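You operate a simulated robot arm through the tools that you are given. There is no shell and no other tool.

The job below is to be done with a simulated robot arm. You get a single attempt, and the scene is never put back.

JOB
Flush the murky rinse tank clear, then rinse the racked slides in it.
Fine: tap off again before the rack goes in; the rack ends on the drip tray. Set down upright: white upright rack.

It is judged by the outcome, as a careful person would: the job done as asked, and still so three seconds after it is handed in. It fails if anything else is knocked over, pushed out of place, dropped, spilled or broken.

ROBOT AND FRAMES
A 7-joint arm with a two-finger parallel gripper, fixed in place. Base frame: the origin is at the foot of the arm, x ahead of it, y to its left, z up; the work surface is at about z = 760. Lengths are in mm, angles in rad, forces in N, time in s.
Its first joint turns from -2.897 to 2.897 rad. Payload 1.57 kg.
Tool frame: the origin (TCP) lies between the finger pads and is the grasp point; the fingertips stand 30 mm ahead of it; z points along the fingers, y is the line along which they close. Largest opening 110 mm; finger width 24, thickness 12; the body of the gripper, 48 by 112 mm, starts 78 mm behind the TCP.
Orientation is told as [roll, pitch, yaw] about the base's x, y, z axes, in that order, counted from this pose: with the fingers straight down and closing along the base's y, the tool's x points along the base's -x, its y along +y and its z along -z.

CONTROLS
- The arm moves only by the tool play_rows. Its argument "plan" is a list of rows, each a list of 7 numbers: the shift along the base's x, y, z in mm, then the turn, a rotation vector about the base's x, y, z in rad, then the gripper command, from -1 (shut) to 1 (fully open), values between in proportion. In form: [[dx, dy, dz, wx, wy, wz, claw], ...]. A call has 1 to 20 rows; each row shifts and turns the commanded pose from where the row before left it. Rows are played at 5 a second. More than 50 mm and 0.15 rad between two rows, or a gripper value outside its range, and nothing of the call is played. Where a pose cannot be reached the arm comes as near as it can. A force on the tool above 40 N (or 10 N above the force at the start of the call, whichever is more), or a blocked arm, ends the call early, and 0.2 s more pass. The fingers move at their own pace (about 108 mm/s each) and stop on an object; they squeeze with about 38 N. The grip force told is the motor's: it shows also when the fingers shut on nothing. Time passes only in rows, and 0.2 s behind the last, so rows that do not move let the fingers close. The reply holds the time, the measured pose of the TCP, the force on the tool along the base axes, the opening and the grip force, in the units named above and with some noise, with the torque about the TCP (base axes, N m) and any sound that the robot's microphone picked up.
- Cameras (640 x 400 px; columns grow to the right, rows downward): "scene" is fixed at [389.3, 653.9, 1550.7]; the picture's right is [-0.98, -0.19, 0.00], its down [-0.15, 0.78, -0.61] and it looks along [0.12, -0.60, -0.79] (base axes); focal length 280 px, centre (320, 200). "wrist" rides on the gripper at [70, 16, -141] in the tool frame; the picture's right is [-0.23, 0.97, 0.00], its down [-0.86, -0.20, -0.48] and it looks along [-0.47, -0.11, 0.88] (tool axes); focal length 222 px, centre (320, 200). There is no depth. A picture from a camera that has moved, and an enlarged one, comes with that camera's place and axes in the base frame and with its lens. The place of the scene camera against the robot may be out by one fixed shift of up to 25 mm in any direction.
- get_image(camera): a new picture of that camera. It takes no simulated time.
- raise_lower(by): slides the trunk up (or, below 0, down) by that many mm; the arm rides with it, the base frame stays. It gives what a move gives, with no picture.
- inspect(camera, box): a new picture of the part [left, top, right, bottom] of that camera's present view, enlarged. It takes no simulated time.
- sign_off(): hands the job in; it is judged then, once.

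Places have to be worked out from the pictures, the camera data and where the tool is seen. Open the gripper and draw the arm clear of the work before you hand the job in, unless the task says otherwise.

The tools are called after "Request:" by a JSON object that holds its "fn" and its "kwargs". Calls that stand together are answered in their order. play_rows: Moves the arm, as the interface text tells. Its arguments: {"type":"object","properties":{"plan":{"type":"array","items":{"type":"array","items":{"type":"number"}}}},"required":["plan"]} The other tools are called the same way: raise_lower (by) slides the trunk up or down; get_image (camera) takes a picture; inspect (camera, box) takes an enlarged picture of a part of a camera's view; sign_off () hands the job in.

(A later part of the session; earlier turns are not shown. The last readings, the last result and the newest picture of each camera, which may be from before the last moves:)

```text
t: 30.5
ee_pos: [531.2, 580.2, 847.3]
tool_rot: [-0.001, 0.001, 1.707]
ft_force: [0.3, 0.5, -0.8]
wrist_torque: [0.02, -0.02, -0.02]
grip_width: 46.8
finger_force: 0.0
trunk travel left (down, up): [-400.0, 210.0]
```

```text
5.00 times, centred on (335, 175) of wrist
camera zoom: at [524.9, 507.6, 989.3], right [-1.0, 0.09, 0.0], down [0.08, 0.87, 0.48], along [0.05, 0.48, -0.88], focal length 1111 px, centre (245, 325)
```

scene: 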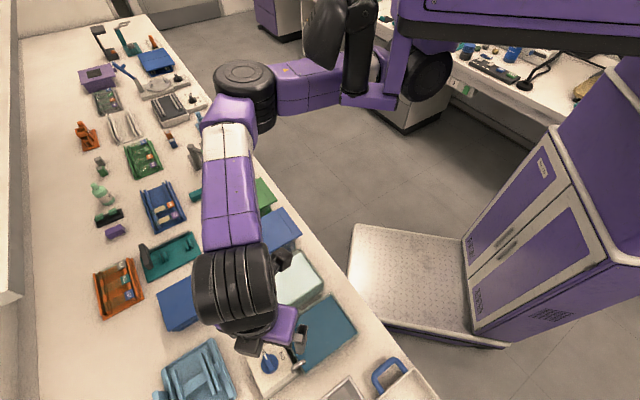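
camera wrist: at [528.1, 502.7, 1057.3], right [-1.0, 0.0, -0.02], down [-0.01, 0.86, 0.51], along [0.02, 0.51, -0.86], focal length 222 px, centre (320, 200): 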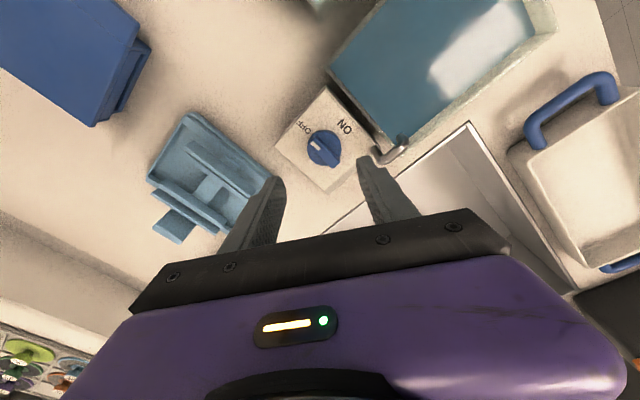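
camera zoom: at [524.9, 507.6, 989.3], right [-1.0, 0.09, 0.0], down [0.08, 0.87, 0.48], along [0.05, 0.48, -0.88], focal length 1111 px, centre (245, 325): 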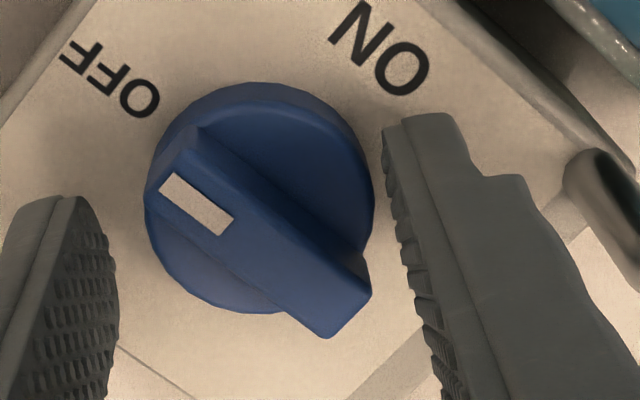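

The bar stands ~10 mm above the disc with top near z≈819. I go down ~5 mm (tips ≈812) and close on the bar.

Request:
{"fn": "play_rows", "kwargs": {"plan": [[0, -1, -3, 0, 0, 0, -0.15], [0, 0, -3, 0, 0, 0, -0.15], [0, 0, 0, 0, 0, 0, -0.15], [0, 0, 0, 0, 0, 0, -0.5], [0, 0, 0, 0, 0, 0, -0.8], [0, 0, 0, 0, 0, 0, -1], [0, 0, 0, 0, 0, 0, -1], [0, 0, 0, 0, 0, 0, -1]]}}

Request:
{"fn": "inspect", "kwargs": {"camera": "wrist", "box": [280, 100, 400, 230]}}

```text
t: 32.3
ee_pos: [528.4, 578.4, 841.3]
tool_rot: [0.001, 0.002, 1.709]
ft_force: [-20.4, -5.0, -1.3]
wrist_torque: [-0.19, 0.39, 0.0]
grip_width: 37.6
finger_force: 43.8
trunk travel left (down, up): [-400.0, 210.0]
```

```text
3.08 times, centred on (340, 165) of wrist
camera zoom: at [523.2, 506.6, 983.4], right [-1.0, 0.09, 0.0], down [0.08, 0.88, 0.48], along [0.04, 0.47, -0.88], focal length 684 px, centre (258, 308)
```

zoom: 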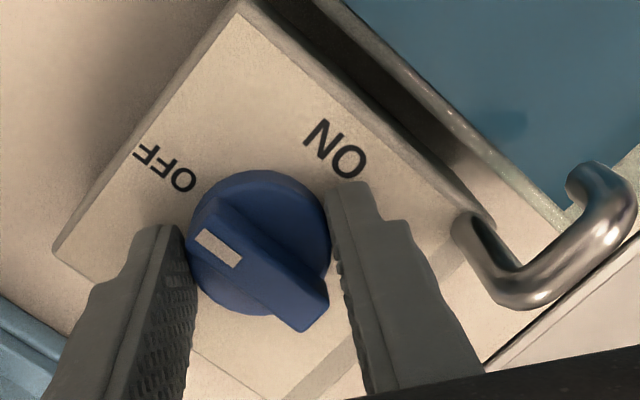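

The fingers clamped the round disc (37.6 mm) rather than the bar, slightly off centre (−20 N in x). Turning by the disc works at any yaw, so I recentre by −3 mm in x and check the load first.

Request:
{"fn": "play_rows", "kwargs": {"plan": [[-2, 0, 0, 0, 0, 0, -1], [-1, 0, 0, 0, 0, 0, -1], [0, 0, 0, 0, 0, 0, -1]]}}

```text
t: 33.1
ee_pos: [528.1, 578.4, 841.2]
tool_rot: [-0.004, 0.001, 1.705]
ft_force: [-10.4, -2.7, -10.0]
wrist_torque: [0.34, 0.49, 0.01]
grip_width: 37.4
finger_force: 43.4
trunk travel left (down, up): [-400.0, 210.0]
```

Load dropped to −10 N in x. I shift 2 mm more and begin turning clockwise slowly.

Request:
{"fn": "play_rows", "kwargs": {"plan": [[-2, 0, -1, 0, 0, 0, -1], [0, 0, 0, 0, 0, -0.05, -1], [0, 0, 0, 0, 0, -0.08, -1], [0, 0, 0, 0, 0, -0.08, -1], [0, 0, 0, 0, 0, 0, -1]]}}

Request:
{"fn": "inspect", "kwargs": {"camera": "wrist", "box": [280, 100, 400, 230]}}

```text
t: 34.3
ee_pos: [528.2, 579.8, 841.0]
tool_rot: [-0.006, 0.0, 1.495]
ft_force: [11.8, -2.9, 8.4]
wrist_torque: [-0.89, -0.41, 0.04]
grip_width: 37.4
finger_force: 43.1
trunk travel left (down, up): [-400.0, 210.0]
```

```text
3.08 times, centred on (340, 165) of wrist
camera zoom: at [506.9, 509.4, 983.3], right [-0.95, 0.3, 0.0], down [0.26, 0.84, 0.48], along [0.15, 0.46, -0.88], focal length 684 px, centre (258, 308)
```

zoom: 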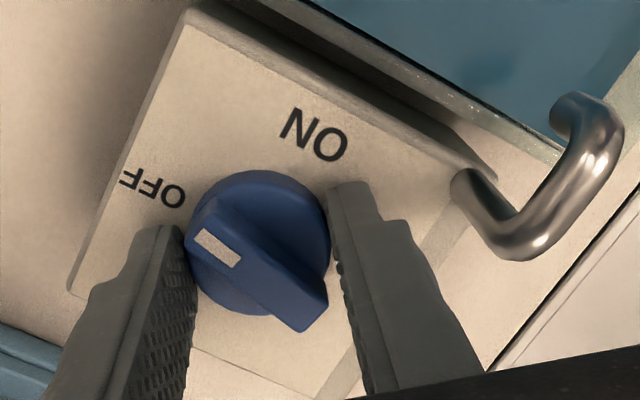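

The knob turns with the gripper. I ease the x offset back by 2 mm and continue turning clockwise.

Request:
{"fn": "play_rows", "kwargs": {"plan": [[1.5, 0, 0, 0, 0, -0.1, -1], [0, 0, 0, 0, 0, -0.12, -1], [0, 0, 0, 0, 0, -0.12, -1], [0, 0, 0, 0, 0, -0.12, -1], [0, 0, 0, 0, 0, -0.12, -1], [0, 0, 0, 0, 0, -0.12, -1], [0, 0, 0, 0, 0, 0, -1]]}}

Request:
{"fn": "inspect", "kwargs": {"camera": "wrist", "box": [260, 60, 420, 230]}}

Request:
{"fn": "inspect", "kwargs": {"camera": "scene", "box": [200, 270, 380, 400]}}

```text
t: 35.9
ee_pos: [528.7, 578.6, 842.4]
tool_rot: [-0.002, 0.0, 0.795]
ft_force: [17.2, -5.2, 22.0]
wrist_torque: [-0.13, -0.47, -0.01]
grip_width: 37.2
finger_force: 43.6
trunk travel left (down, up): [-400.0, 210.0]
```

```text
2.35 times, centred on (340, 145) of wrist
camera zoom: at [468.3, 539.4, 983.3], right [-0.53, 0.84, 0.0], down [0.74, 0.47, 0.48], along [0.41, 0.26, -0.88], focal length 523 px, centre (273, 329)
```

zoom: 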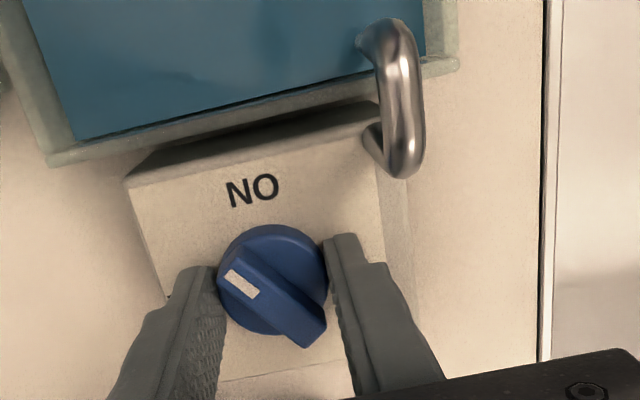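

```text
3.08 times, centred on (290, 335) of scene
camera zoom: at [389.3, 653.9, 1550.7], right [-0.98, -0.19, 0.0], down [-0.15, 0.78, -0.61], along [0.12, -0.6, -0.79], focal length 861 px, centre (412, -215)
```

zoom: 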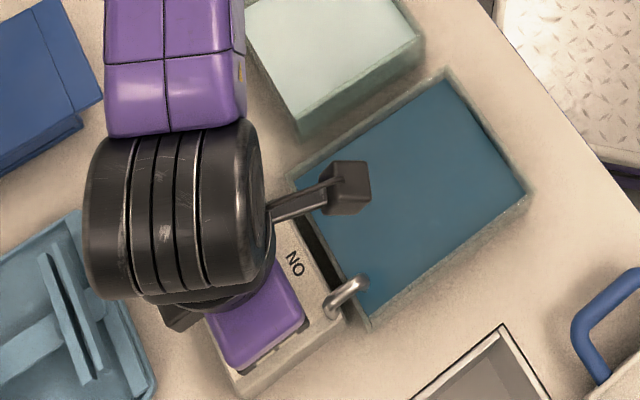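

Knob is about halfway. I relieve the contact load slightly and continue the remaining ~0.66 rad.

Request:
{"fn": "play_rows", "kwargs": {"plan": [[1.5, -0.5, 1.5, 0, 0, -0.1, -1], [0, 0, 0, 0, 0, -0.12, -1], [0, 0, 0, 0, 0, -0.12, -1], [0, 0, 0, 0, 0, -0.12, -1], [0, 0, 0, 0, 0, -0.12, -1], [0, 0, 0, 0, 0, -0.06, -1], [0, 0, 0, 0, 0, 0, -1]]}}

Request:
{"fn": "get_image", "kwargs": {"camera": "wrist"}}

Request:
{"fn": "inspect", "kwargs": {"camera": "scene", "box": [200, 270, 380, 400]}}

```text
t: 37.5
ee_pos: [528.2, 578.5, 840.9]
tool_rot: [-0.001, 0.004, 0.156]
ft_force: [4.9, 13.4, -8.7]
wrist_torque: [0.64, -0.37, 0.0]
grip_width: 37.4
finger_force: 43.7
trunk travel left (down, up): [-400.0, 210.0]
```

```text
taken
camera wrist: at [458.0, 583.3, 983.6], right [0.07, 1.0, 0.0], down [0.88, -0.06, 0.48], along [0.47, -0.04, -0.88], focal length 222 px, centre (320, 200)
```

wrist: 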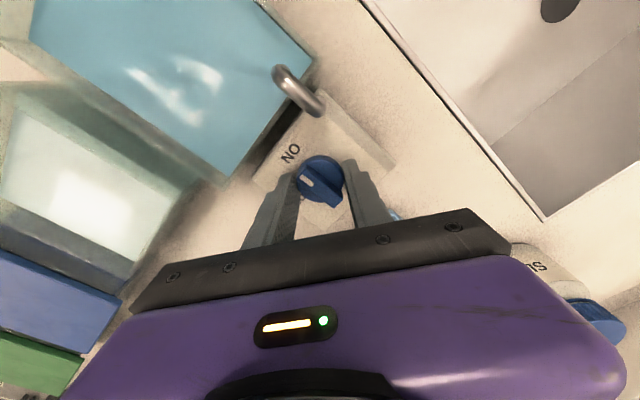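

```text
3.08 times, centred on (290, 335) of scene
camera zoom: at [389.3, 653.9, 1550.7], right [-0.98, -0.19, 0.0], down [-0.15, 0.78, -0.61], along [0.12, -0.6, -0.79], focal length 861 px, centre (412, -215)
```

zoom: 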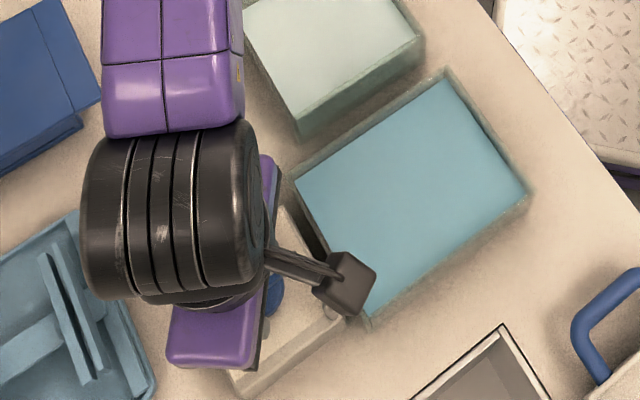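

The tap is on and the water is already getting lighter. I hold the knob and wait a second, then check again.

Request:
{"fn": "play_rows", "kwargs": {"plan": [[0, 0, 0, 0, 0, 0, -1], [0, 0, 0, 0, 0, 0, -1], [0, 0, 0, 0, 0, 0, -1], [0, 0, 0, 0, 0, 0, -1]]}}

Request:
{"fn": "inspect", "kwargs": {"camera": "scene", "box": [200, 250, 400, 400]}}

Request:
{"fn": "inspect", "kwargs": {"camera": "wrist", "box": [0, 0, 400, 250]}}

```text
t: 38.5
ee_pos: [528.0, 579.2, 842.5]
tool_rot: [-0.003, 0.003, 0.156]
ft_force: [-2.6, 16.3, -15.4]
wrist_torque: [0.49, 0.15, 0.02]
grip_width: 37.5
finger_force: 43.5
trunk travel left (down, up): [-400.0, 210.0]
```

```text
2.67 times, centred on (300, 325) of scene
camera zoom: at [389.3, 653.9, 1550.7], right [-0.98, -0.19, 0.0], down [-0.15, 0.78, -0.61], along [0.12, -0.6, -0.79], focal length 746 px, centre (373, -133)
```

zoom: 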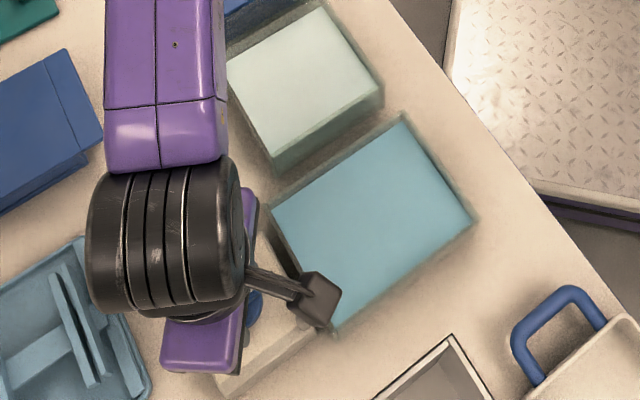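

```text
1.60 times, centred on (200, 125) of wrist
camera zoom: at [458.0, 583.2, 983.7], right [0.07, 1.0, 0.0], down [0.88, -0.06, 0.48], along [0.47, -0.04, -0.88], focal length 355 px, centre (512, 320)
```

zoom: 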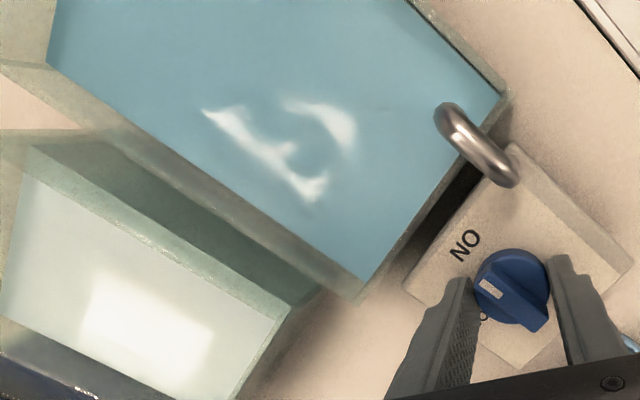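

Still bluish; I keep waiting a couple more seconds.

Request:
{"fn": "play_rows", "kwargs": {"plan": [[0, 0, 0, 0, 0, 0, -1], [0, 0, 0, 0, 0, 0, -1], [0, 0, 0, 0, 0, 0, -1], [0, 0, 0, 0, 0, 0, -1], [0, 0, 0, 0, 0, 0, -1], [0, 0, 0, 0, 0, 0, -1], [0, 0, 0, 0, 0, 0, -1], [0, 0, 0, 0, 0, 0, -1], [0, 0, 0, 0, 0, 0, -1], [0, 0, 0, 0, 0, 0, -1]]}}

Request:
{"fn": "inspect", "kwargs": {"camera": "scene", "box": [200, 250, 400, 400]}}

Request:
{"fn": "inspect", "kwargs": {"camera": "wrist", "box": [0, 0, 400, 250]}}

```text
t: 40.7
ee_pos: [527.3, 579.0, 842.0]
tool_rot: [-0.001, 0.003, 0.158]
ft_force: [-12.9, 13.6, -20.0]
wrist_torque: [0.41, 0.44, -0.02]
grip_width: 37.3
finger_force: 44.0
trunk travel left (down, up): [-400.0, 210.0]
```

```text
2.67 times, centred on (300, 325) of scene
camera zoom: at [389.3, 653.9, 1550.7], right [-0.98, -0.19, 0.0], down [-0.15, 0.78, -0.61], along [0.12, -0.6, -0.79], focal length 746 px, centre (373, -133)
```

zoom: 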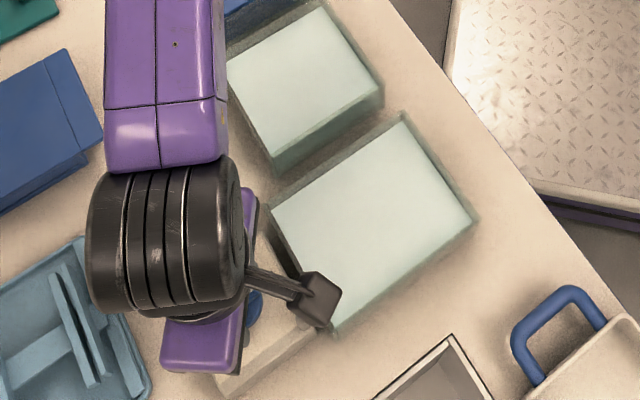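

```text
1.60 times, centred on (200, 125) of wrist
camera zoom: at [458.0, 583.2, 983.7], right [0.07, 1.0, 0.0], down [0.88, -0.06, 0.48], along [0.47, -0.04, -0.88], focal length 355 px, centre (512, 320)
```

zoom: 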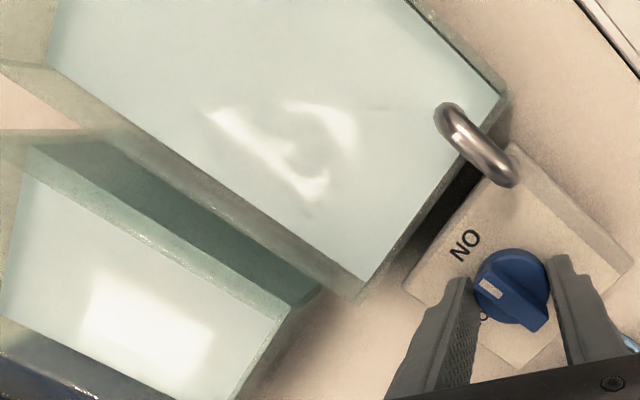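

The water now matches the clear neighbouring tank. I turn the knob back counter-clockwise toward OFF.

Request:
{"fn": "play_rows", "kwargs": {"plan": [[-1, 0.5, -1, 0, 0, 0.1, -1], [0, 0, 0, 0, 0, 0.13, -1], [0, 0, 0, 0, 0, 0.13, -1], [0, 0, 0, 0, 0, 0.13, -1], [0, 0, 0, 0, 0, 0.13, -1], [0, 0, 0, 0, 0, 0.13, -1], [0, 0, 0, 0, 0, 0.13, -1], [0, 0, 0, 0, 0, 0.13, -1], [0, 0, 0, 0, 0, 0.13, -1], [0, 0, 0, 0, 0, 0.13, -1], [0, 0, 0, 0, 0, 0.13, -1], [0, 0, 0, 0, 0, 0.1, -1], [0, 0, 0, 0, 0, 0.05, -1], [0, 0, 0, 0, 0, 0, -1]]}}

Request:
{"fn": "get_image", "kwargs": {"camera": "wrist"}}

Request:
{"fn": "inspect", "kwargs": {"camera": "wrist", "box": [280, 100, 400, 230]}}

```text
t: 43.7
ee_pos: [528.4, 577.6, 842.4]
tool_rot: [-0.003, 0.001, 1.705]
ft_force: [2.5, -4.4, 17.4]
wrist_torque: [-0.24, -0.09, -0.02]
grip_width: 37.5
finger_force: 43.6
trunk travel left (down, up): [-400.0, 210.0]
```

```text
taken
camera wrist: at [522.2, 506.3, 983.6], right [-1.0, 0.09, 0.0], down [0.08, 0.87, 0.48], along [0.05, 0.48, -0.88], focal length 222 px, centre (320, 200)
```

wrist: 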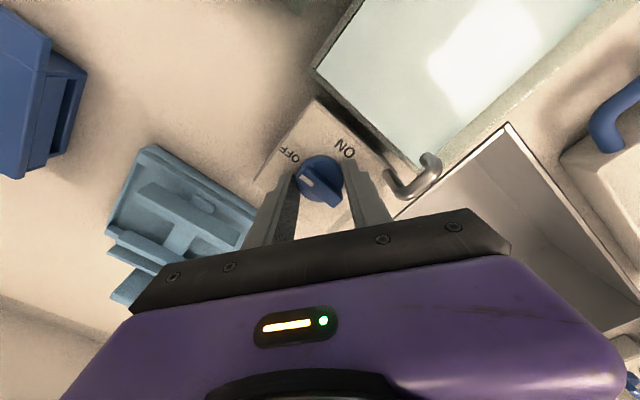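

```text
3.08 times, centred on (340, 165) of wrist
camera zoom: at [522.2, 506.3, 983.6], right [-1.0, 0.09, 0.0], down [0.08, 0.87, 0.48], along [0.05, 0.48, -0.88], focal length 684 px, centre (258, 308)
```

zoom: 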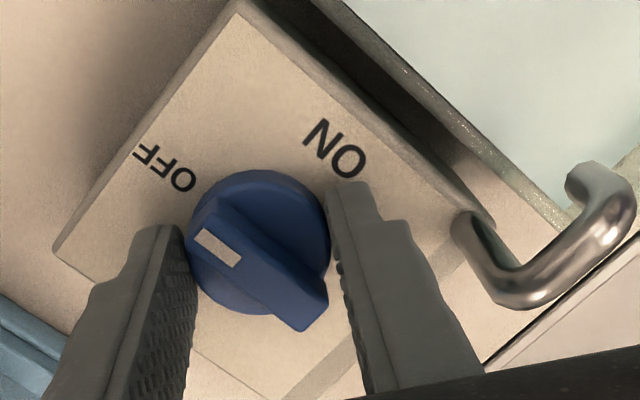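

The pointer is back at OFF exactly as at the start and the water is clear. I open the fingers and lift straight up.

Request:
{"fn": "play_rows", "kwargs": {"plan": [[0, 0, 0, 0, 0, 0, -0.15], [0, 0, 0, 0, 0, 0, -0.15], [0, 0, 15, 0, 0, 0, -0.15], [0, 0, 25, 0, 0, 0, -0.15], [0, 0, 40, 0, 0, 0, -0.15], [0, 0, 40, 0, 0, 0, -0.15], [0, 0, 40, 0, 0, 0, -0.15]]}}

Request:
{"fn": "get_image", "kwargs": {"camera": "wrist"}}

Request:
{"fn": "inspect", "kwargs": {"camera": "wrist", "box": [130, 60, 430, 260]}}

```text
t: 45.3
ee_pos: [528.3, 579.6, 999.9]
tool_rot: [0.0, 0.003, 1.706]
ft_force: [-0.3, 1.2, -0.4]
wrist_torque: [-0.03, 0.01, 0.0]
grip_width: 47.0
finger_force: 0.0
trunk travel left (down, up): [-400.0, 210.0]
```

```text
taken
camera wrist: at [522.0, 507.5, 1142.6], right [-1.0, 0.09, 0.0], down [0.08, 0.88, 0.48], along [0.05, 0.47, -0.88], focal length 222 px, centre (320, 200)
```

wrist: 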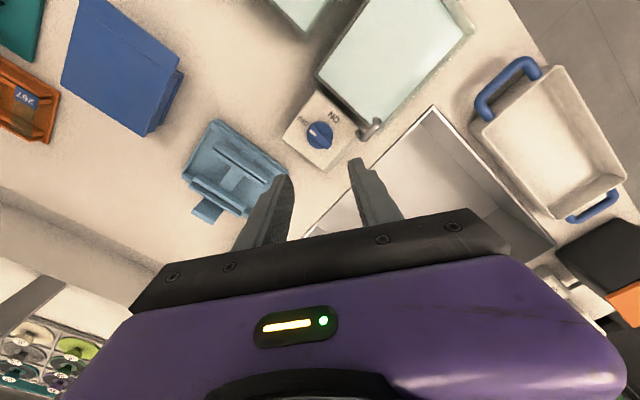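

```text
2.00 times, centred on (280, 160) of wrist
camera zoom: at [522.0, 507.5, 1142.6], right [-1.0, 0.09, 0.0], down [0.08, 0.88, 0.48], along [0.05, 0.47, -0.88], focal length 444 px, centre (400, 280)
```

zoom: 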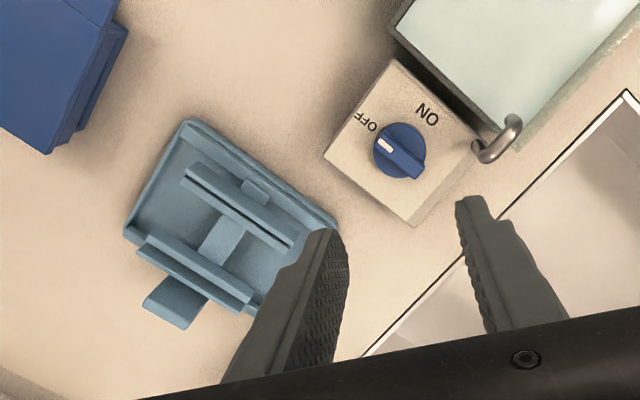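

Tap is off, water clear. I travel to the white rack with yaw −45° (aligned with its handle plate), staying high and approaching from the tank side.

Request:
{"fn": "play_rows", "kwargs": {"plan": [[10, -20, 10, 0, 0, -0.14, 0.1], [15, -28, 10, 0, 0, -0.14, 0.1], [15, -28, 10, 0, 0, -0.14, 0.1], [15, -28, 10, 0, 0, -0.14, 0.1], [15, -28, 0, 0, 0, -0.14, 0.1], [15, -28, 0, 0, 0, -0.14, 0.1], [15, -28, 0, 0, 0, -0.14, 0.1], [15, -28, 0, 0, 0, -0.14, 0.1], [15, -28, 0, 0, 0, -0.14, 0.1], [15, -28, 0, 0, 0, -0.14, 0.1], [15, -28, 0, 0, 0, -0.14, 0.1], [16, -28, 0, 0, 0, -0.14, 0.1], [16, -28, 0, 0, 0, -0.14, 0.1], [16, -28, 0, 0, 0, -0.14, 0.1], [16, -28, 0, 0, 0, -0.14, 0.1], [16, -28, 0, 0, 0, -0.14, 0.1], [16, -28, 0, 0, 0, -0.14, 0.1], [16, -28, 0, 0, 0, -0.11, 0.1]]}}

Request:
{"fn": "get_image", "kwargs": {"camera": "wrist"}}

Request:
{"fn": "get_image", "kwargs": {"camera": "scene"}}

```text
t: 49.1
ee_pos: [799.0, 82.9, 1040.1]
tool_rot: [-0.003, 0.002, -0.785]
ft_force: [-0.3, -0.2, -0.6]
wrist_torque: [0.0, 0.04, 0.02]
grip_width: 60.6
finger_force: 0.1
trunk travel left (down, up): [-400.0, 210.0]
```

```text
taken
camera wrist: at [762.9, 142.9, 1182.5], right [0.85, 0.53, 0.0], down [0.46, -0.75, 0.48], along [0.25, -0.41, -0.88], focal length 222 px, centre (320, 200)
```

wrist: 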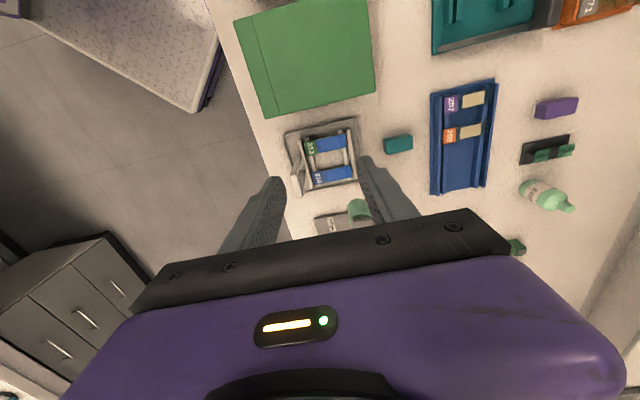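

```text
taken
```

scene: 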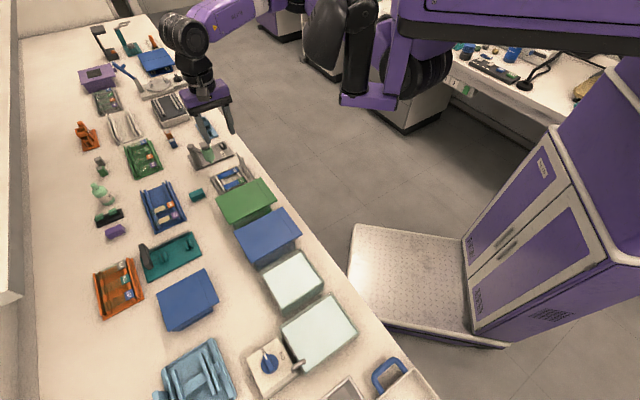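

Request:
{"fn": "inspect", "kwargs": {"camera": "wrist", "box": [270, 100, 390, 220]}}

Request:
{"fn": "inspect", "kwargs": {"camera": "scene", "box": [190, 140, 280, 200]}}

```text
3.33 times, centred on (330, 160) of wrist
camera zoom: at [762.9, 142.9, 1182.5], right [0.85, 0.53, 0.0], down [0.46, -0.75, 0.48], along [0.25, -0.41, -0.88], focal length 740 px, centre (287, 333)
```

zoom: 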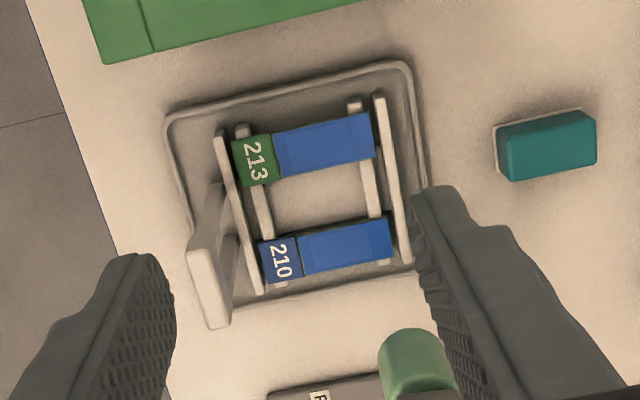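

```text
6.67 times, centred on (235, 170) of scene
camera zoom: at [389.3, 653.9, 1550.7], right [-0.98, -0.19, 0.0], down [-0.15, 0.78, -0.61], along [0.12, -0.6, -0.79], focal length 1865 px, centre (887, 400)
```

zoom: 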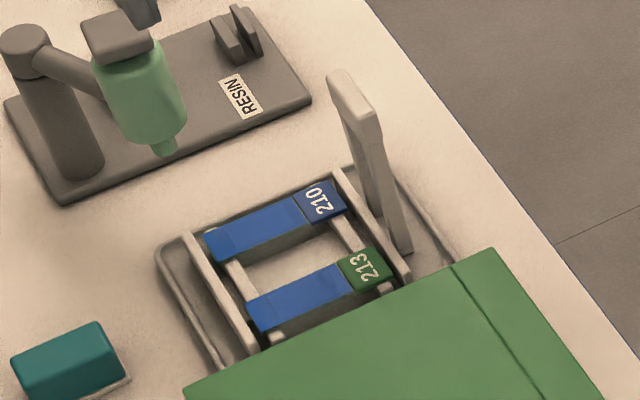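

I estimate: handle top centre ≈ (808, 0, 858), plate along −45°; rack rails ≈ 94 × 91 mm centred ≈ (844, 41). The tank interior is about 110 × 137 mm centred ≈ (437, 490), so the rack should go in with the same orientation; I test empty-handed whether yaw −45° is reachable above the tank at (403, 456).

Request:
{"fn": "play_rows", "kwargs": {"plan": [[-33, 31, 0, 0, 0, 0, 0.1], [-33, 31, 0, 0, 0, 0, 0.1], [-33, 31, 0, 0, 0, 0, 0.1], [-33, 31, 0, 0, 0, 0, 0.1], [-33, 31, 0, 0, 0, 0, 0.1], [-33, 31, 0, 0, 0, 0, 0.1], [-33, 31, 0, 0, 0, 0, 0.1], [-33, 31, 0, 0, 0, 0, 0.1], [-33, 31, 0, 0, 0, 0, 0.1], [-33, 31, 0, 0, 0, 0, 0.1], [-33, 31, 0, 0, 0, 0, 0.1], [-33, 32, 0, 0, 0, 0, 0.1]]}}

Request:
{"fn": "get_image", "kwargs": {"camera": "wrist"}}

```text
t: 51.7
ee_pos: [404.4, 455.8, 1041.2]
tool_rot: [0.0, 0.002, -0.784]
ft_force: [0.1, 0.5, -0.5]
wrist_torque: [0.01, 0.05, 0.0]
grip_width: 60.5
finger_force: 0.1
trunk travel left (down, up): [-400.0, 210.0]
```

```text
taken
camera wrist: at [367.5, 515.7, 1183.6], right [0.85, 0.53, 0.0], down [0.46, -0.75, 0.48], along [0.25, -0.41, -0.88], focal length 222 px, centre (320, 200)
```

wrist: 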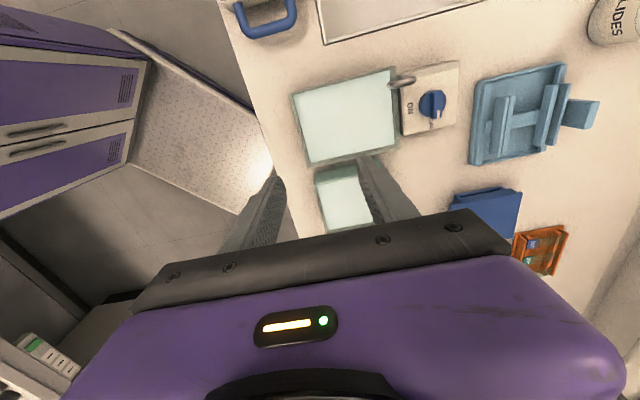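

Yaw −45° is reachable over the tank. I zoom in on the tank here, then descend to z≈920 to confirm reach and get a second view.

Request:
{"fn": "inspect", "kwargs": {"camera": "wrist", "box": [270, 40, 470, 200]}}

Request:
{"fn": "play_rows", "kwargs": {"plan": [[0, 0, -30, 0, 0, 0, 0.1], [0, 0, -30, 0, 0, 0, 0.1], [0, 0, -30, 0, 0, 0, 0.1], [0, 0, -30, 0, 0, 0, 0.1], [0, 0, 0, 0, 0, 0, 0.1]]}}

Request:
{"fn": "inspect", "kwargs": {"camera": "wrist", "box": [240, 20, 480, 220]}}

```text
2.50 times, centred on (370, 120) of wrist
camera zoom: at [367.5, 515.7, 1183.6], right [0.85, 0.53, 0.0], down [0.46, -0.75, 0.48], along [0.25, -0.41, -0.88], focal length 555 px, centre (195, 400)
```

zoom: 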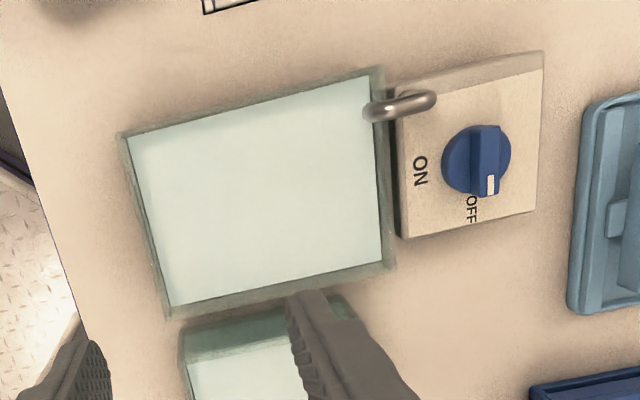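

```text
t: 52.9
ee_pos: [402.9, 455.9, 920.7]
tool_rot: [-0.002, 0.0, -0.782]
ft_force: [0.5, 0.0, -0.8]
wrist_torque: [0.01, 0.01, 0.0]
grip_width: 60.6
finger_force: 0.1
trunk travel left (down, up): [-400.0, 210.0]
```

```text
2.00 times, centred on (360, 120) of wrist
camera zoom: at [366.6, 515.1, 1063.5], right [0.85, 0.53, 0.0], down [0.47, -0.75, 0.48], along [0.25, -0.41, -0.88], focal length 444 px, centre (240, 360)
```

zoom: 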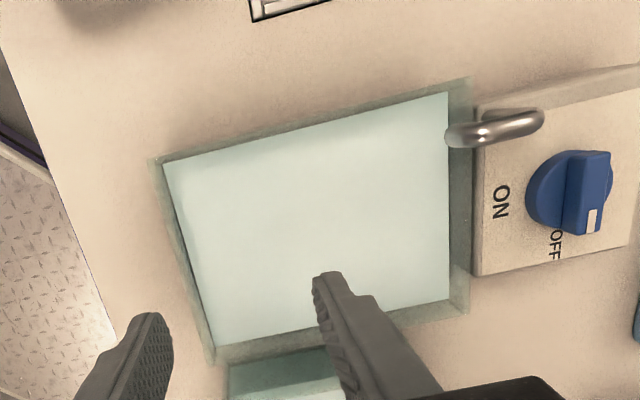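

The tank's inner opening is ≈112 × 147 mm centred at (436.5, 487) with water at z≈805; slides in the rack sit at z≈789, so it will submerge when resting in the tank. Now I go above the rack handle at (808, 0).

Request:
{"fn": "play_rows", "kwargs": {"plan": [[0, 0, 40, 0, 0, 0, 0.1], [0, 0, 40, 0, 0, 0, 0.1], [0, 0, 40, 0, 0, 0, 0.1], [31.2, -35.1, 0, 0, 0, 0, 0.1], [31.2, -35.1, 0, 0, 0, 0, 0.1], [31.2, -35.1, 0, 0, 0, 0, 0.1], [31.2, -35.1, 0, 0, 0, 0, 0.1], [31.2, -35.1, 0, 0, 0, 0, 0.1], [31.2, -35.1, 0, 0, 0, 0, 0.1], [31.2, -35.1, 0, 0, 0, 0, 0.1], [31.2, -35.1, 0, 0, 0, 0, 0.1], [31.2, -35.1, 0, 0, 0, 0, 0.1], [31.2, -35.1, 0, 0, 0, 0, 0.1], [31.2, -35.1, 0, 0, 0, 0, 0.1], [31.2, -35.1, 0, 0, 0, 0, 0.1], [31.2, -35.1, 0, 0, 0, 0, 0.1], [0, 0, -30, 0, 0, 0, 0.1], [0, 0, -30, 0, 0, 0, 0.1], [0, 0, -30, 0, 0, 0, 0.1], [0, 0, 0, 0, 0, 0, 0.1]]}}

Request:
{"fn": "get_image", "kwargs": {"camera": "wrist"}}

Request:
{"fn": "inspect", "kwargs": {"camera": "wrist", "box": [250, 80, 410, 220]}}

```text
t: 57.1
ee_pos: [809.5, -0.3, 950.4]
tool_rot: [-0.002, 0.002, -0.783]
ft_force: [-0.7, -0.6, -0.6]
wrist_torque: [0.0, 0.0, 0.02]
grip_width: 60.5
finger_force: 0.1
trunk travel left (down, up): [-400.0, 210.0]
```

```text
taken
camera wrist: at [772.8, 59.2, 1093.2], right [0.85, 0.53, 0.0], down [0.47, -0.75, 0.48], along [0.25, -0.41, -0.88], focal length 222 px, centre (320, 200)
```

wrist: 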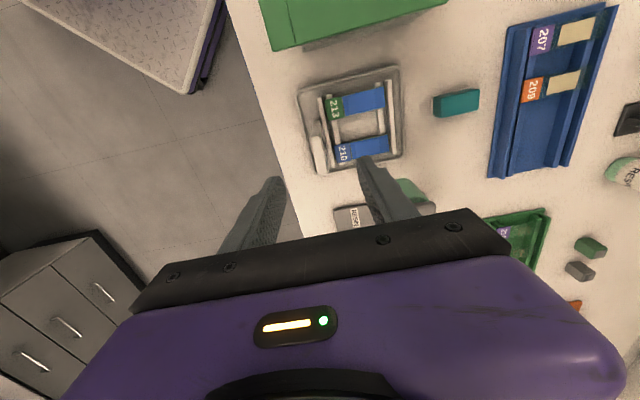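

```text
2.86 times, centred on (330, 150) of wrist
camera zoom: at [772.8, 59.2, 1093.2], right [0.85, 0.53, 0.0], down [0.47, -0.75, 0.48], along [0.25, -0.41, -0.88], focal length 635 px, centre (291, 343)
```

zoom: 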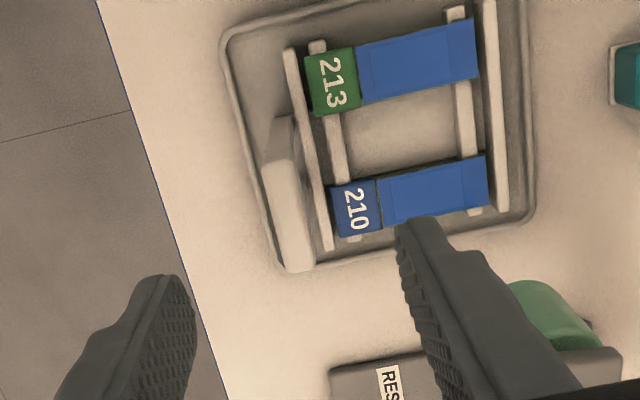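

The handle is between the fingers in the picture. I zoom in tighter to pin down its top face and thickness.

Request:
{"fn": "inspect", "kwargs": {"camera": "wrist", "box": [295, 90, 365, 190]}}

Request:
{"fn": "inspect", "kwargs": {"camera": "scene", "box": [205, 140, 275, 195]}}

```text
4.00 times, centred on (330, 140) of wrist
camera zoom: at [772.8, 59.2, 1093.2], right [0.85, 0.53, 0.0], down [0.47, -0.75, 0.48], along [0.25, -0.41, -0.88], focal length 888 px, centre (280, 440)
```

zoom: 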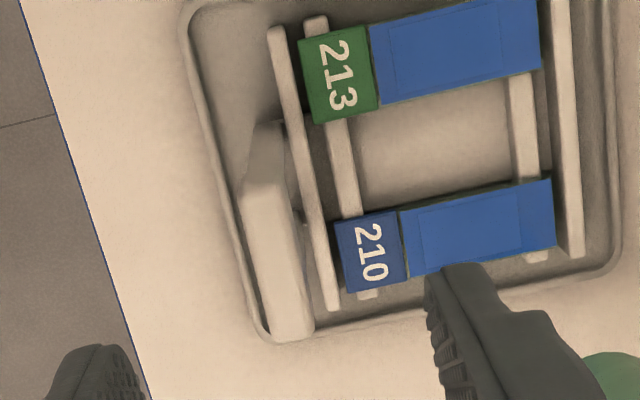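

```text
7.27 times, centred on (240, 168) of scene
camera zoom: at [389.3, 653.9, 1550.7], right [-0.98, -0.19, 0.0], down [-0.15, 0.78, -0.61], along [0.12, -0.6, -0.79], focal length 2035 px, centre (902, 436)
```

zoom: 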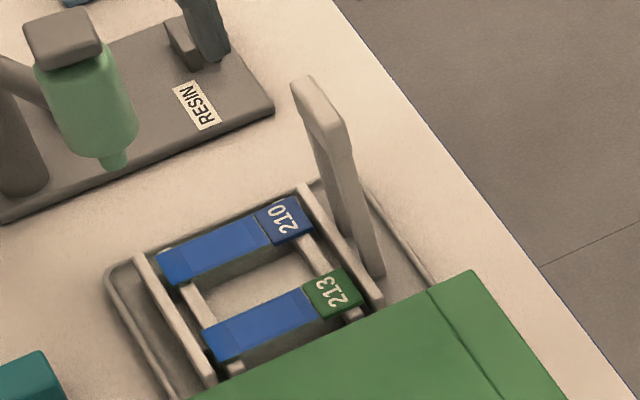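

Handle top face ≈ (808, 1, 872), about 38 mm long and 10–11 mm thick. I descend straddling it to z=880 and check.

Request:
{"fn": "play_rows", "kwargs": {"plan": [[-1.2, 1.2, -15, 0, 0, 0, 0.1], [0, 0, -20, 0, 0, 0, 0.1], [0, 0, -20, 0, 0, 0, 0.1], [0, 0, -15, 0, 0, 0, 0.1], [0, 0, 0, 0, 0, 0, 0.1]]}}

Request:
{"fn": "inspect", "kwargs": {"camera": "wrist", "box": [230, 60, 430, 240]}}

Request:
{"fn": "inspect", "kwargs": {"camera": "scene", "box": [180, 110, 300, 210]}}

```text
t: 58.3
ee_pos: [808.2, 1.3, 880.4]
tool_rot: [-0.001, 0.002, -0.782]
ft_force: [-0.1, -0.3, 0.0]
wrist_torque: [-0.01, 0.06, 0.01]
grip_width: 60.6
finger_force: 0.0
trunk travel left (down, up): [-400.0, 210.0]
```

```text
2.22 times, centred on (330, 150) of wrist
camera zoom: at [771.8, 60.1, 1023.2], right [0.85, 0.53, 0.0], down [0.47, -0.75, 0.48], along [0.25, -0.41, -0.88], focal length 494 px, centre (298, 311)
```

zoom: 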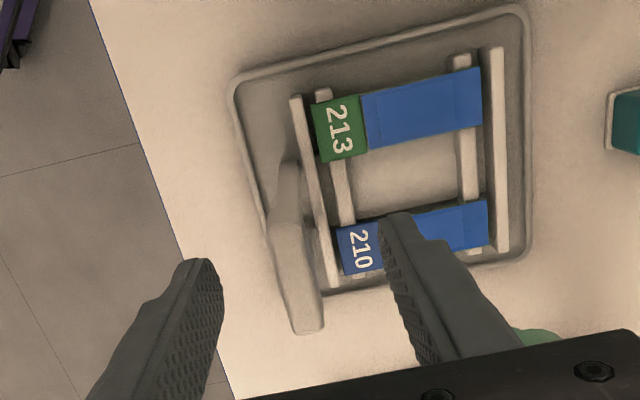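

```text
4.00 times, centred on (240, 160) of scene
camera zoom: at [389.3, 653.9, 1550.7], right [-0.98, -0.19, 0.0], down [-0.15, 0.78, -0.61], along [0.12, -0.6, -0.79], focal length 1119 px, centre (640, 360)
```

zoom: 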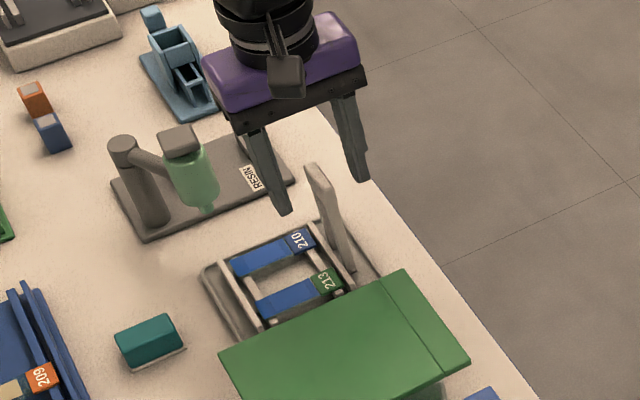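

Triangulation gives handle top at (808.3, 0.8, 872), well centred between the fingers. I descend to z=852 and close gently.

Request:
{"fn": "play_rows", "kwargs": {"plan": [[0, 0, -10, 0, 0, 0, 0.1], [0, 0, -10, 0, 0, 0, 0.1], [0, 0, -8, 0, 0, 0, 0.1], [0, 0, 0, 0, 0, 0, 0.1], [0, 0, 0, 0, 0, 0, -0.3], [0, 0, 0, 0, 0, 0, -0.6], [0, 0, 0, 0, 0, 0, -0.75], [0, 0, 0, 0, 0, 0, -1], [0, 0, 0, 0, 0, 0, -1], [0, 0, 0, 0, 0, 0, -1]]}}

Request:
{"fn": "inspect", "kwargs": {"camera": "wrist", "box": [230, 60, 430, 240]}}

```text
t: 60.5
ee_pos: [809.0, 1.2, 853.1]
tool_rot: [-0.002, 0.002, -0.783]
ft_force: [0.9, 0.8, 0.7]
wrist_torque: [0.01, 0.04, 0.01]
grip_width: 11.6
finger_force: 28.8
trunk travel left (down, up): [-400.0, 210.0]
```

```text
2.22 times, centred on (330, 150) of wrist
camera zoom: at [771.6, 60.1, 995.2], right [0.85, 0.53, 0.0], down [0.47, -0.75, 0.48], along [0.25, -0.41, -0.88], focal length 494 px, centre (298, 311)
```

zoom: 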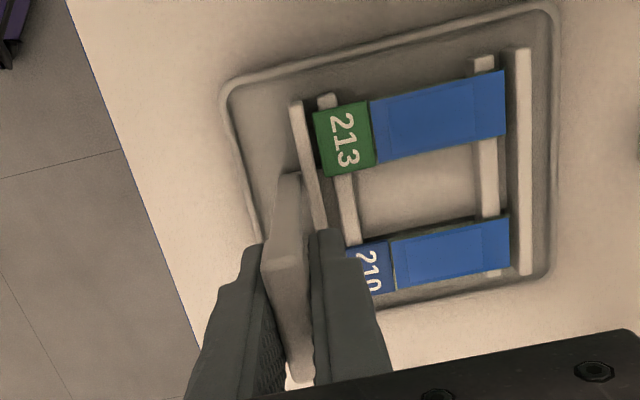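

Handle clamped (11.6 mm). I lift slowly and check that the rack stays level and the tray stays put.

Request:
{"fn": "play_rows", "kwargs": {"plan": [[0, 0, 0, 0, 0, 0, -1], [0, 0, 3, 0, 0, 0, -1], [0, 0, 5, 0, 0, 0, -1], [0, 0, 7, 0, 0, 0, -1], [0, 0, 10, 0, 0, 0, -1], [0, 0, 10, 0, 0, 0, -1], [0, 0, 0, 0, 0, 0, -1]]}}

Request:
{"fn": "inspect", "kwargs": {"camera": "wrist", "box": [230, 60, 430, 240]}}

Request:
{"fn": "inspect", "kwargs": {"camera": "scene", "box": [180, 110, 300, 210]}}

```text
t: 62.1
ee_pos: [808.1, 0.4, 887.2]
tool_rot: [-0.003, 0.003, -0.784]
ft_force: [-0.3, 0.7, -1.1]
wrist_torque: [0.01, 0.03, -0.03]
grip_width: 11.4
finger_force: 28.0
trunk travel left (down, up): [-400.0, 210.0]
```

```text
2.22 times, centred on (330, 150) of wrist
camera zoom: at [771.4, 60.2, 1030.0], right [0.85, 0.53, 0.0], down [0.47, -0.75, 0.48], along [0.25, -0.41, -0.88], focal length 494 px, centre (298, 311)
```

zoom: 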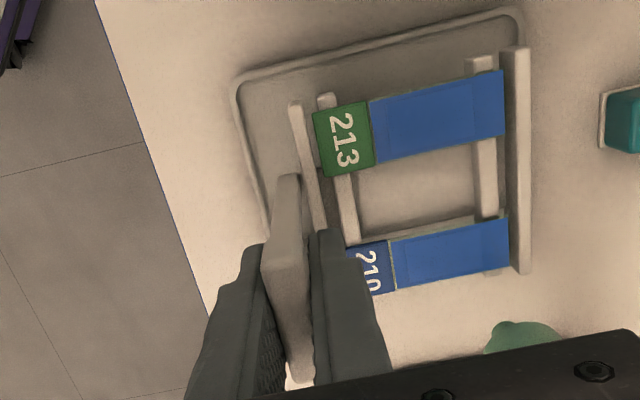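

```text
4.00 times, centred on (240, 160) of scene
camera zoom: at [389.3, 653.9, 1550.7], right [-0.98, -0.19, 0.0], down [-0.15, 0.78, -0.61], along [0.12, -0.6, -0.79], focal length 1119 px, centre (640, 360)
```

zoom: 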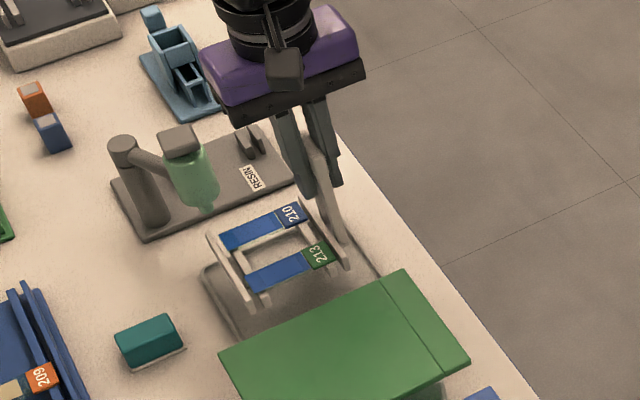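

The rack is lifted level with slides in place and the tray undisturbed. I raise it to ~1035 gently.

Request:
{"fn": "play_rows", "kwargs": {"plan": [[0, 0, 10, 0, 0, 0, -1], [0, 0, 18, 0, 0, 0, -1], [0, 0, 22, 0, 0, 0, -1], [0, 0, 22, 0, 0, 0, -1], [0, 0, 22, 0, 0, 0, -1], [0, 0, 22, 0, 0, 0, -1], [0, 0, 18, 0, 0, 0, -1], [0, 0, 10, 0, 0, 0, -1], [-4, 4.5, 4, 0, 0, 0, -1], [-8, 8.9, 0, 0, 0, 0, -1], [-12, 13.4, 0, 0, 0, 0, -1], [-15, 16.7, 0, 0, 0, 0, -1], [-15, 16.7, 0, 0, 0, 0, -1], [-15, 16.7, 0, 0, 0, 0, -1], [-15, 16.7, 0, 0, 0, 0, -1], [-15, 16.7, 0, 0, 0, 0, -1], [-15, 16.7, 0, 0, 0, 0, -1], [-12, 13.4, 0, 0, 0, 0, -1], [-8, 8.9, 0, 0, 0, 0, -1], [-4, 4.5, 0, 0, 0, 0, -1]]}}

Request:
{"fn": "get_image", "kwargs": {"camera": "wrist"}}

Request:
{"fn": "get_image", "kwargs": {"camera": "scene"}}

```text
t: 66.3
ee_pos: [671.2, 154.6, 1036.1]
tool_rot: [0.001, 0.003, -0.784]
ft_force: [-0.9, 0.1, -1.3]
wrist_torque: [0.02, 0.06, -0.04]
grip_width: 11.5
finger_force: 29.3
trunk travel left (down, up): [-400.0, 210.0]
```

```text
taken
camera wrist: at [633.3, 213.6, 1178.5], right [0.85, 0.53, 0.0], down [0.47, -0.75, 0.48], along [0.25, -0.41, -0.88], focal length 222 px, centre (320, 200)
```

wrist: 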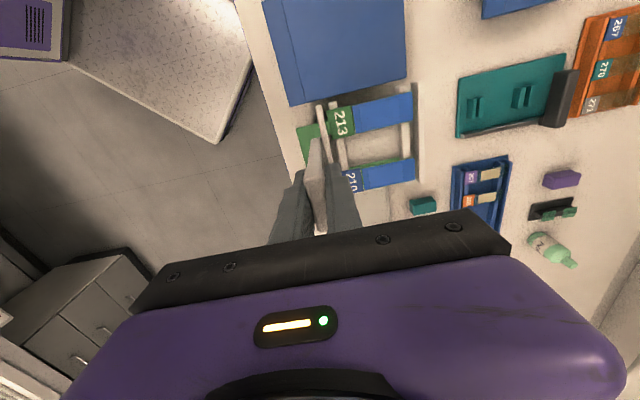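

```text
taken
```

scene: 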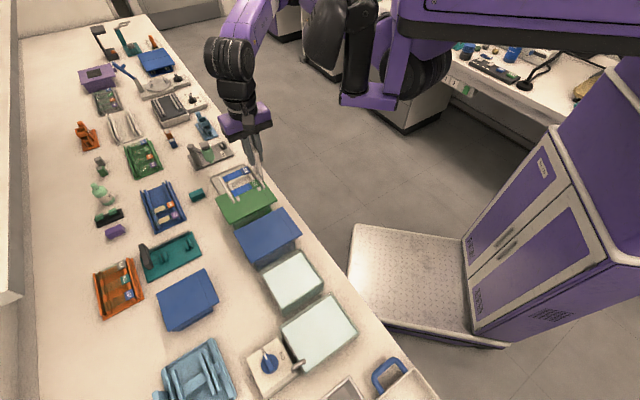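

Rack travels steadily. I continue toward the tank at (403.5, 452), staying at z≈1036.

Request:
{"fn": "play_rows", "kwargs": {"plan": [[-4.15, 4.61, 0, 0, 0, 0, -1], [-8.3, 9.22, 0, 0, 0, 0, -1], [-12.45, 13.83, 0, 0, 0, 0, -1], [-15.56, 17.29, 0, 0, 0, 0, -1], [-15.56, 17.29, 0, 0, 0, 0, -1], [-15.56, 17.29, 0, 0, 0, 0, -1], [-15.56, 17.29, 0, 0, 0, 0, -1], [-15.56, 17.29, 0, 0, 0, 0, -1], [-15.56, 17.29, 0, 0, 0, 0, -1], [-15.56, 17.29, 0, 0, 0, 0, -1], [-15.56, 17.29, 0, 0, 0, 0, -1], [-15.56, 17.29, 0, 0, 0, 0, -1], [-15.56, 17.29, 0, 0, 0, 0, -1], [-15.56, 17.29, 0, 0, 0, 0, -1], [-15.56, 17.29, 0, 0, 0, 0, -1], [-15.56, 17.29, 0, 0, 0, 0, -1], [-15.56, 17.29, 0, 0, 0, 0, -1], [-12.45, 13.83, 0, 0, 0, 0, -1], [-8.3, 9.22, 0, 0, 0, 0, -1], [-4.15, 4.61, 0, 0, 0, 0, -1]]}}

Request:
{"fn": "get_image", "kwargs": {"camera": "wrist"}}

Request:
{"fn": "get_image", "kwargs": {"camera": "scene"}}

```text
t: 70.5
ee_pos: [402.1, 452.4, 1036.7]
tool_rot: [-0.003, 0.002, -0.781]
ft_force: [0.0, -0.8, -0.6]
wrist_torque: [0.02, 0.03, -0.01]
grip_width: 11.2
finger_force: 29.3
trunk travel left (down, up): [-400.0, 210.0]
```

```text
taken
camera wrist: at [365.4, 511.5, 1178.5], right [0.85, 0.53, 0.0], down [0.47, -0.75, 0.48], along [0.25, -0.41, -0.88], focal length 222 px, centre (320, 200)
```

wrist: 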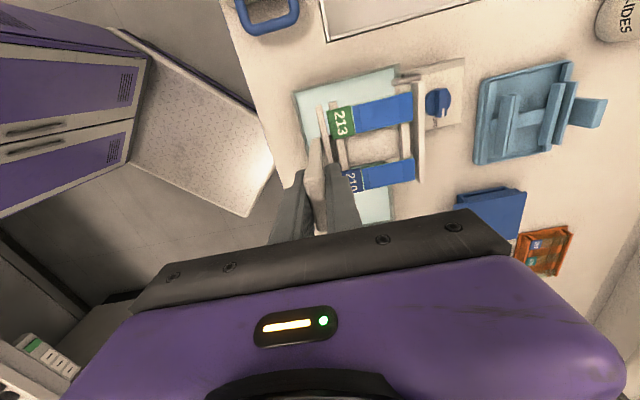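

```text
taken
```

scene: 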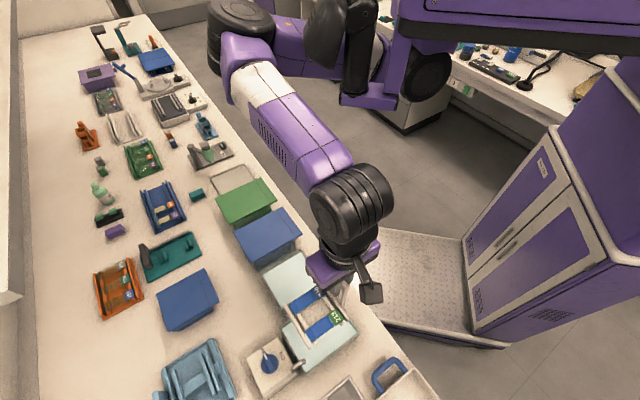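

Positioned over the tank. I lower to z≈920 (rack bottom just above the rim) and check alignment.

Request:
{"fn": "play_rows", "kwargs": {"plan": [[0, 0, -10, 0, 0, 0, -1], [0, 0, -20, 0, 0, 0, -1], [0, 0, -22, 0, 0, 0, -1], [0, 0, -22, 0, 0, 0, -1], [0, 0, -22, 0, 0, 0, -1], [0, 0, -15, 0, 0, 0, -1], [0, 0, -5, 0, 0, 0, -1], [0, 0, 0, 0, 0, 0, -1]]}}

Request:
{"fn": "inspect", "kwargs": {"camera": "wrist", "box": [230, 20, 470, 230]}}

Request:
{"fn": "inspect", "kwargs": {"camera": "scene", "box": [230, 230, 390, 390]}}

```text
t: 72.3
ee_pos: [402.1, 451.2, 918.8]
tool_rot: [-0.002, 0.002, -0.784]
ft_force: [-0.5, -0.1, -0.5]
wrist_torque: [-0.02, 0.01, 0.02]
grip_width: 11.5
finger_force: 28.5
trunk travel left (down, up): [-400.0, 210.0]
```

```text
1.90 times, centred on (350, 125) of wrist
camera zoom: at [365.4, 511.4, 1061.3], right [0.85, 0.53, 0.0], down [0.47, -0.75, 0.48], along [0.25, -0.41, -0.88], focal length 423 px, centre (263, 343)
```

zoom: 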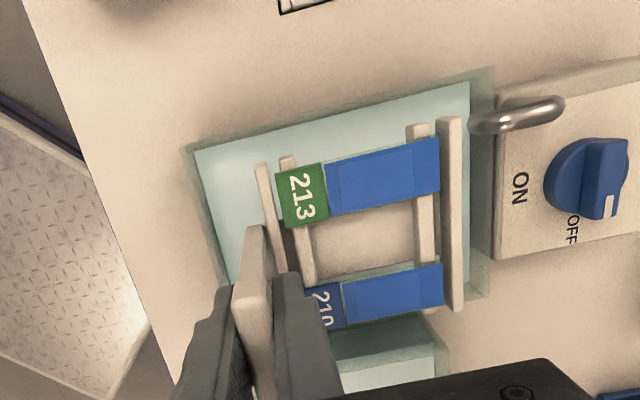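

```text
2.50 times, centred on (310, 310) of scene
camera zoom: at [389.3, 653.9, 1550.7], right [-0.98, -0.19, 0.0], down [-0.15, 0.78, -0.61], along [0.12, -0.6, -0.79], focal length 699 px, centre (345, -75)
```

zoom: 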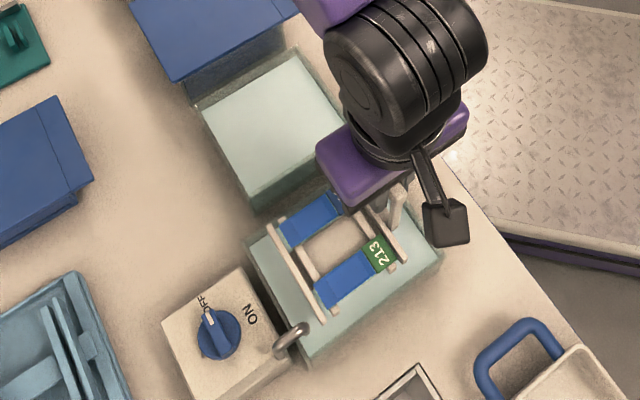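

Rack footprint fits inside the tank with ≈10 mm along e1 and >20 mm on the other sides; tap pointer is at OFF. I nudge 1 mm to centre and lower slowly.

Request:
{"fn": "play_rows", "kwargs": {"plan": [[1, -1, -6, 0, 0, 0, -1], [0, 0, -8, 0, 0, 0, -1], [0, 0, -8, 0, 0, 0, -1], [0, 0, -8, 0, 0, 0, -1], [0, 0, -8, 0, 0, 0, -1], [0, 0, 0, 0, 0, 0, -1]]}}

Request:
{"fn": "inspect", "kwargs": {"camera": "wrist", "box": [230, 20, 470, 230]}}

Request:
{"fn": "inspect", "kwargs": {"camera": "scene", "box": [230, 230, 390, 390]}}

```text
t: 73.7
ee_pos: [402.4, 449.6, 882.2]
tool_rot: [0.001, -0.001, -0.784]
ft_force: [0.0, 0.0, -0.3]
wrist_torque: [-0.04, 0.03, 0.0]
grip_width: 11.4
finger_force: 28.6
trunk travel left (down, up): [-400.0, 210.0]
```

```text
1.90 times, centred on (350, 125) of wrist
camera zoom: at [366.4, 510.4, 1023.9], right [0.85, 0.53, 0.0], down [0.47, -0.75, 0.48], along [0.25, -0.41, -0.88], focal length 423 px, centre (263, 343)
```

zoom: 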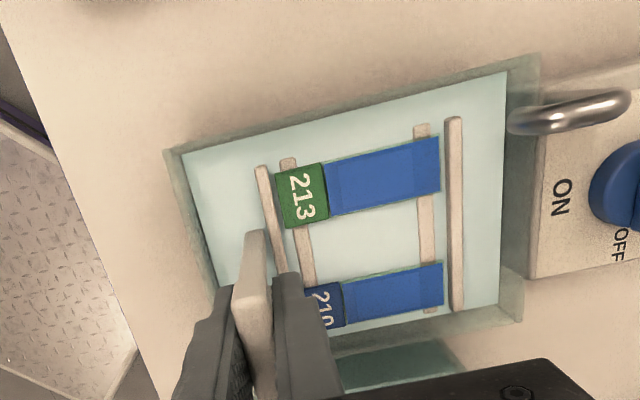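

```text
2.50 times, centred on (310, 310) of scene
camera zoom: at [389.3, 653.9, 1550.7], right [-0.98, -0.19, 0.0], down [-0.15, 0.78, -0.61], along [0.12, -0.6, -0.79], focal length 699 px, centre (345, -75)
```

zoom: 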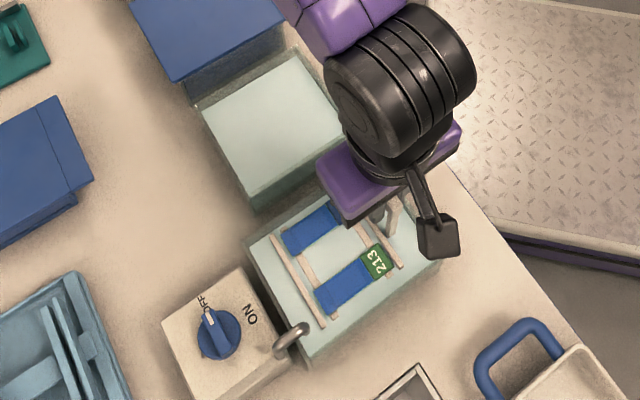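

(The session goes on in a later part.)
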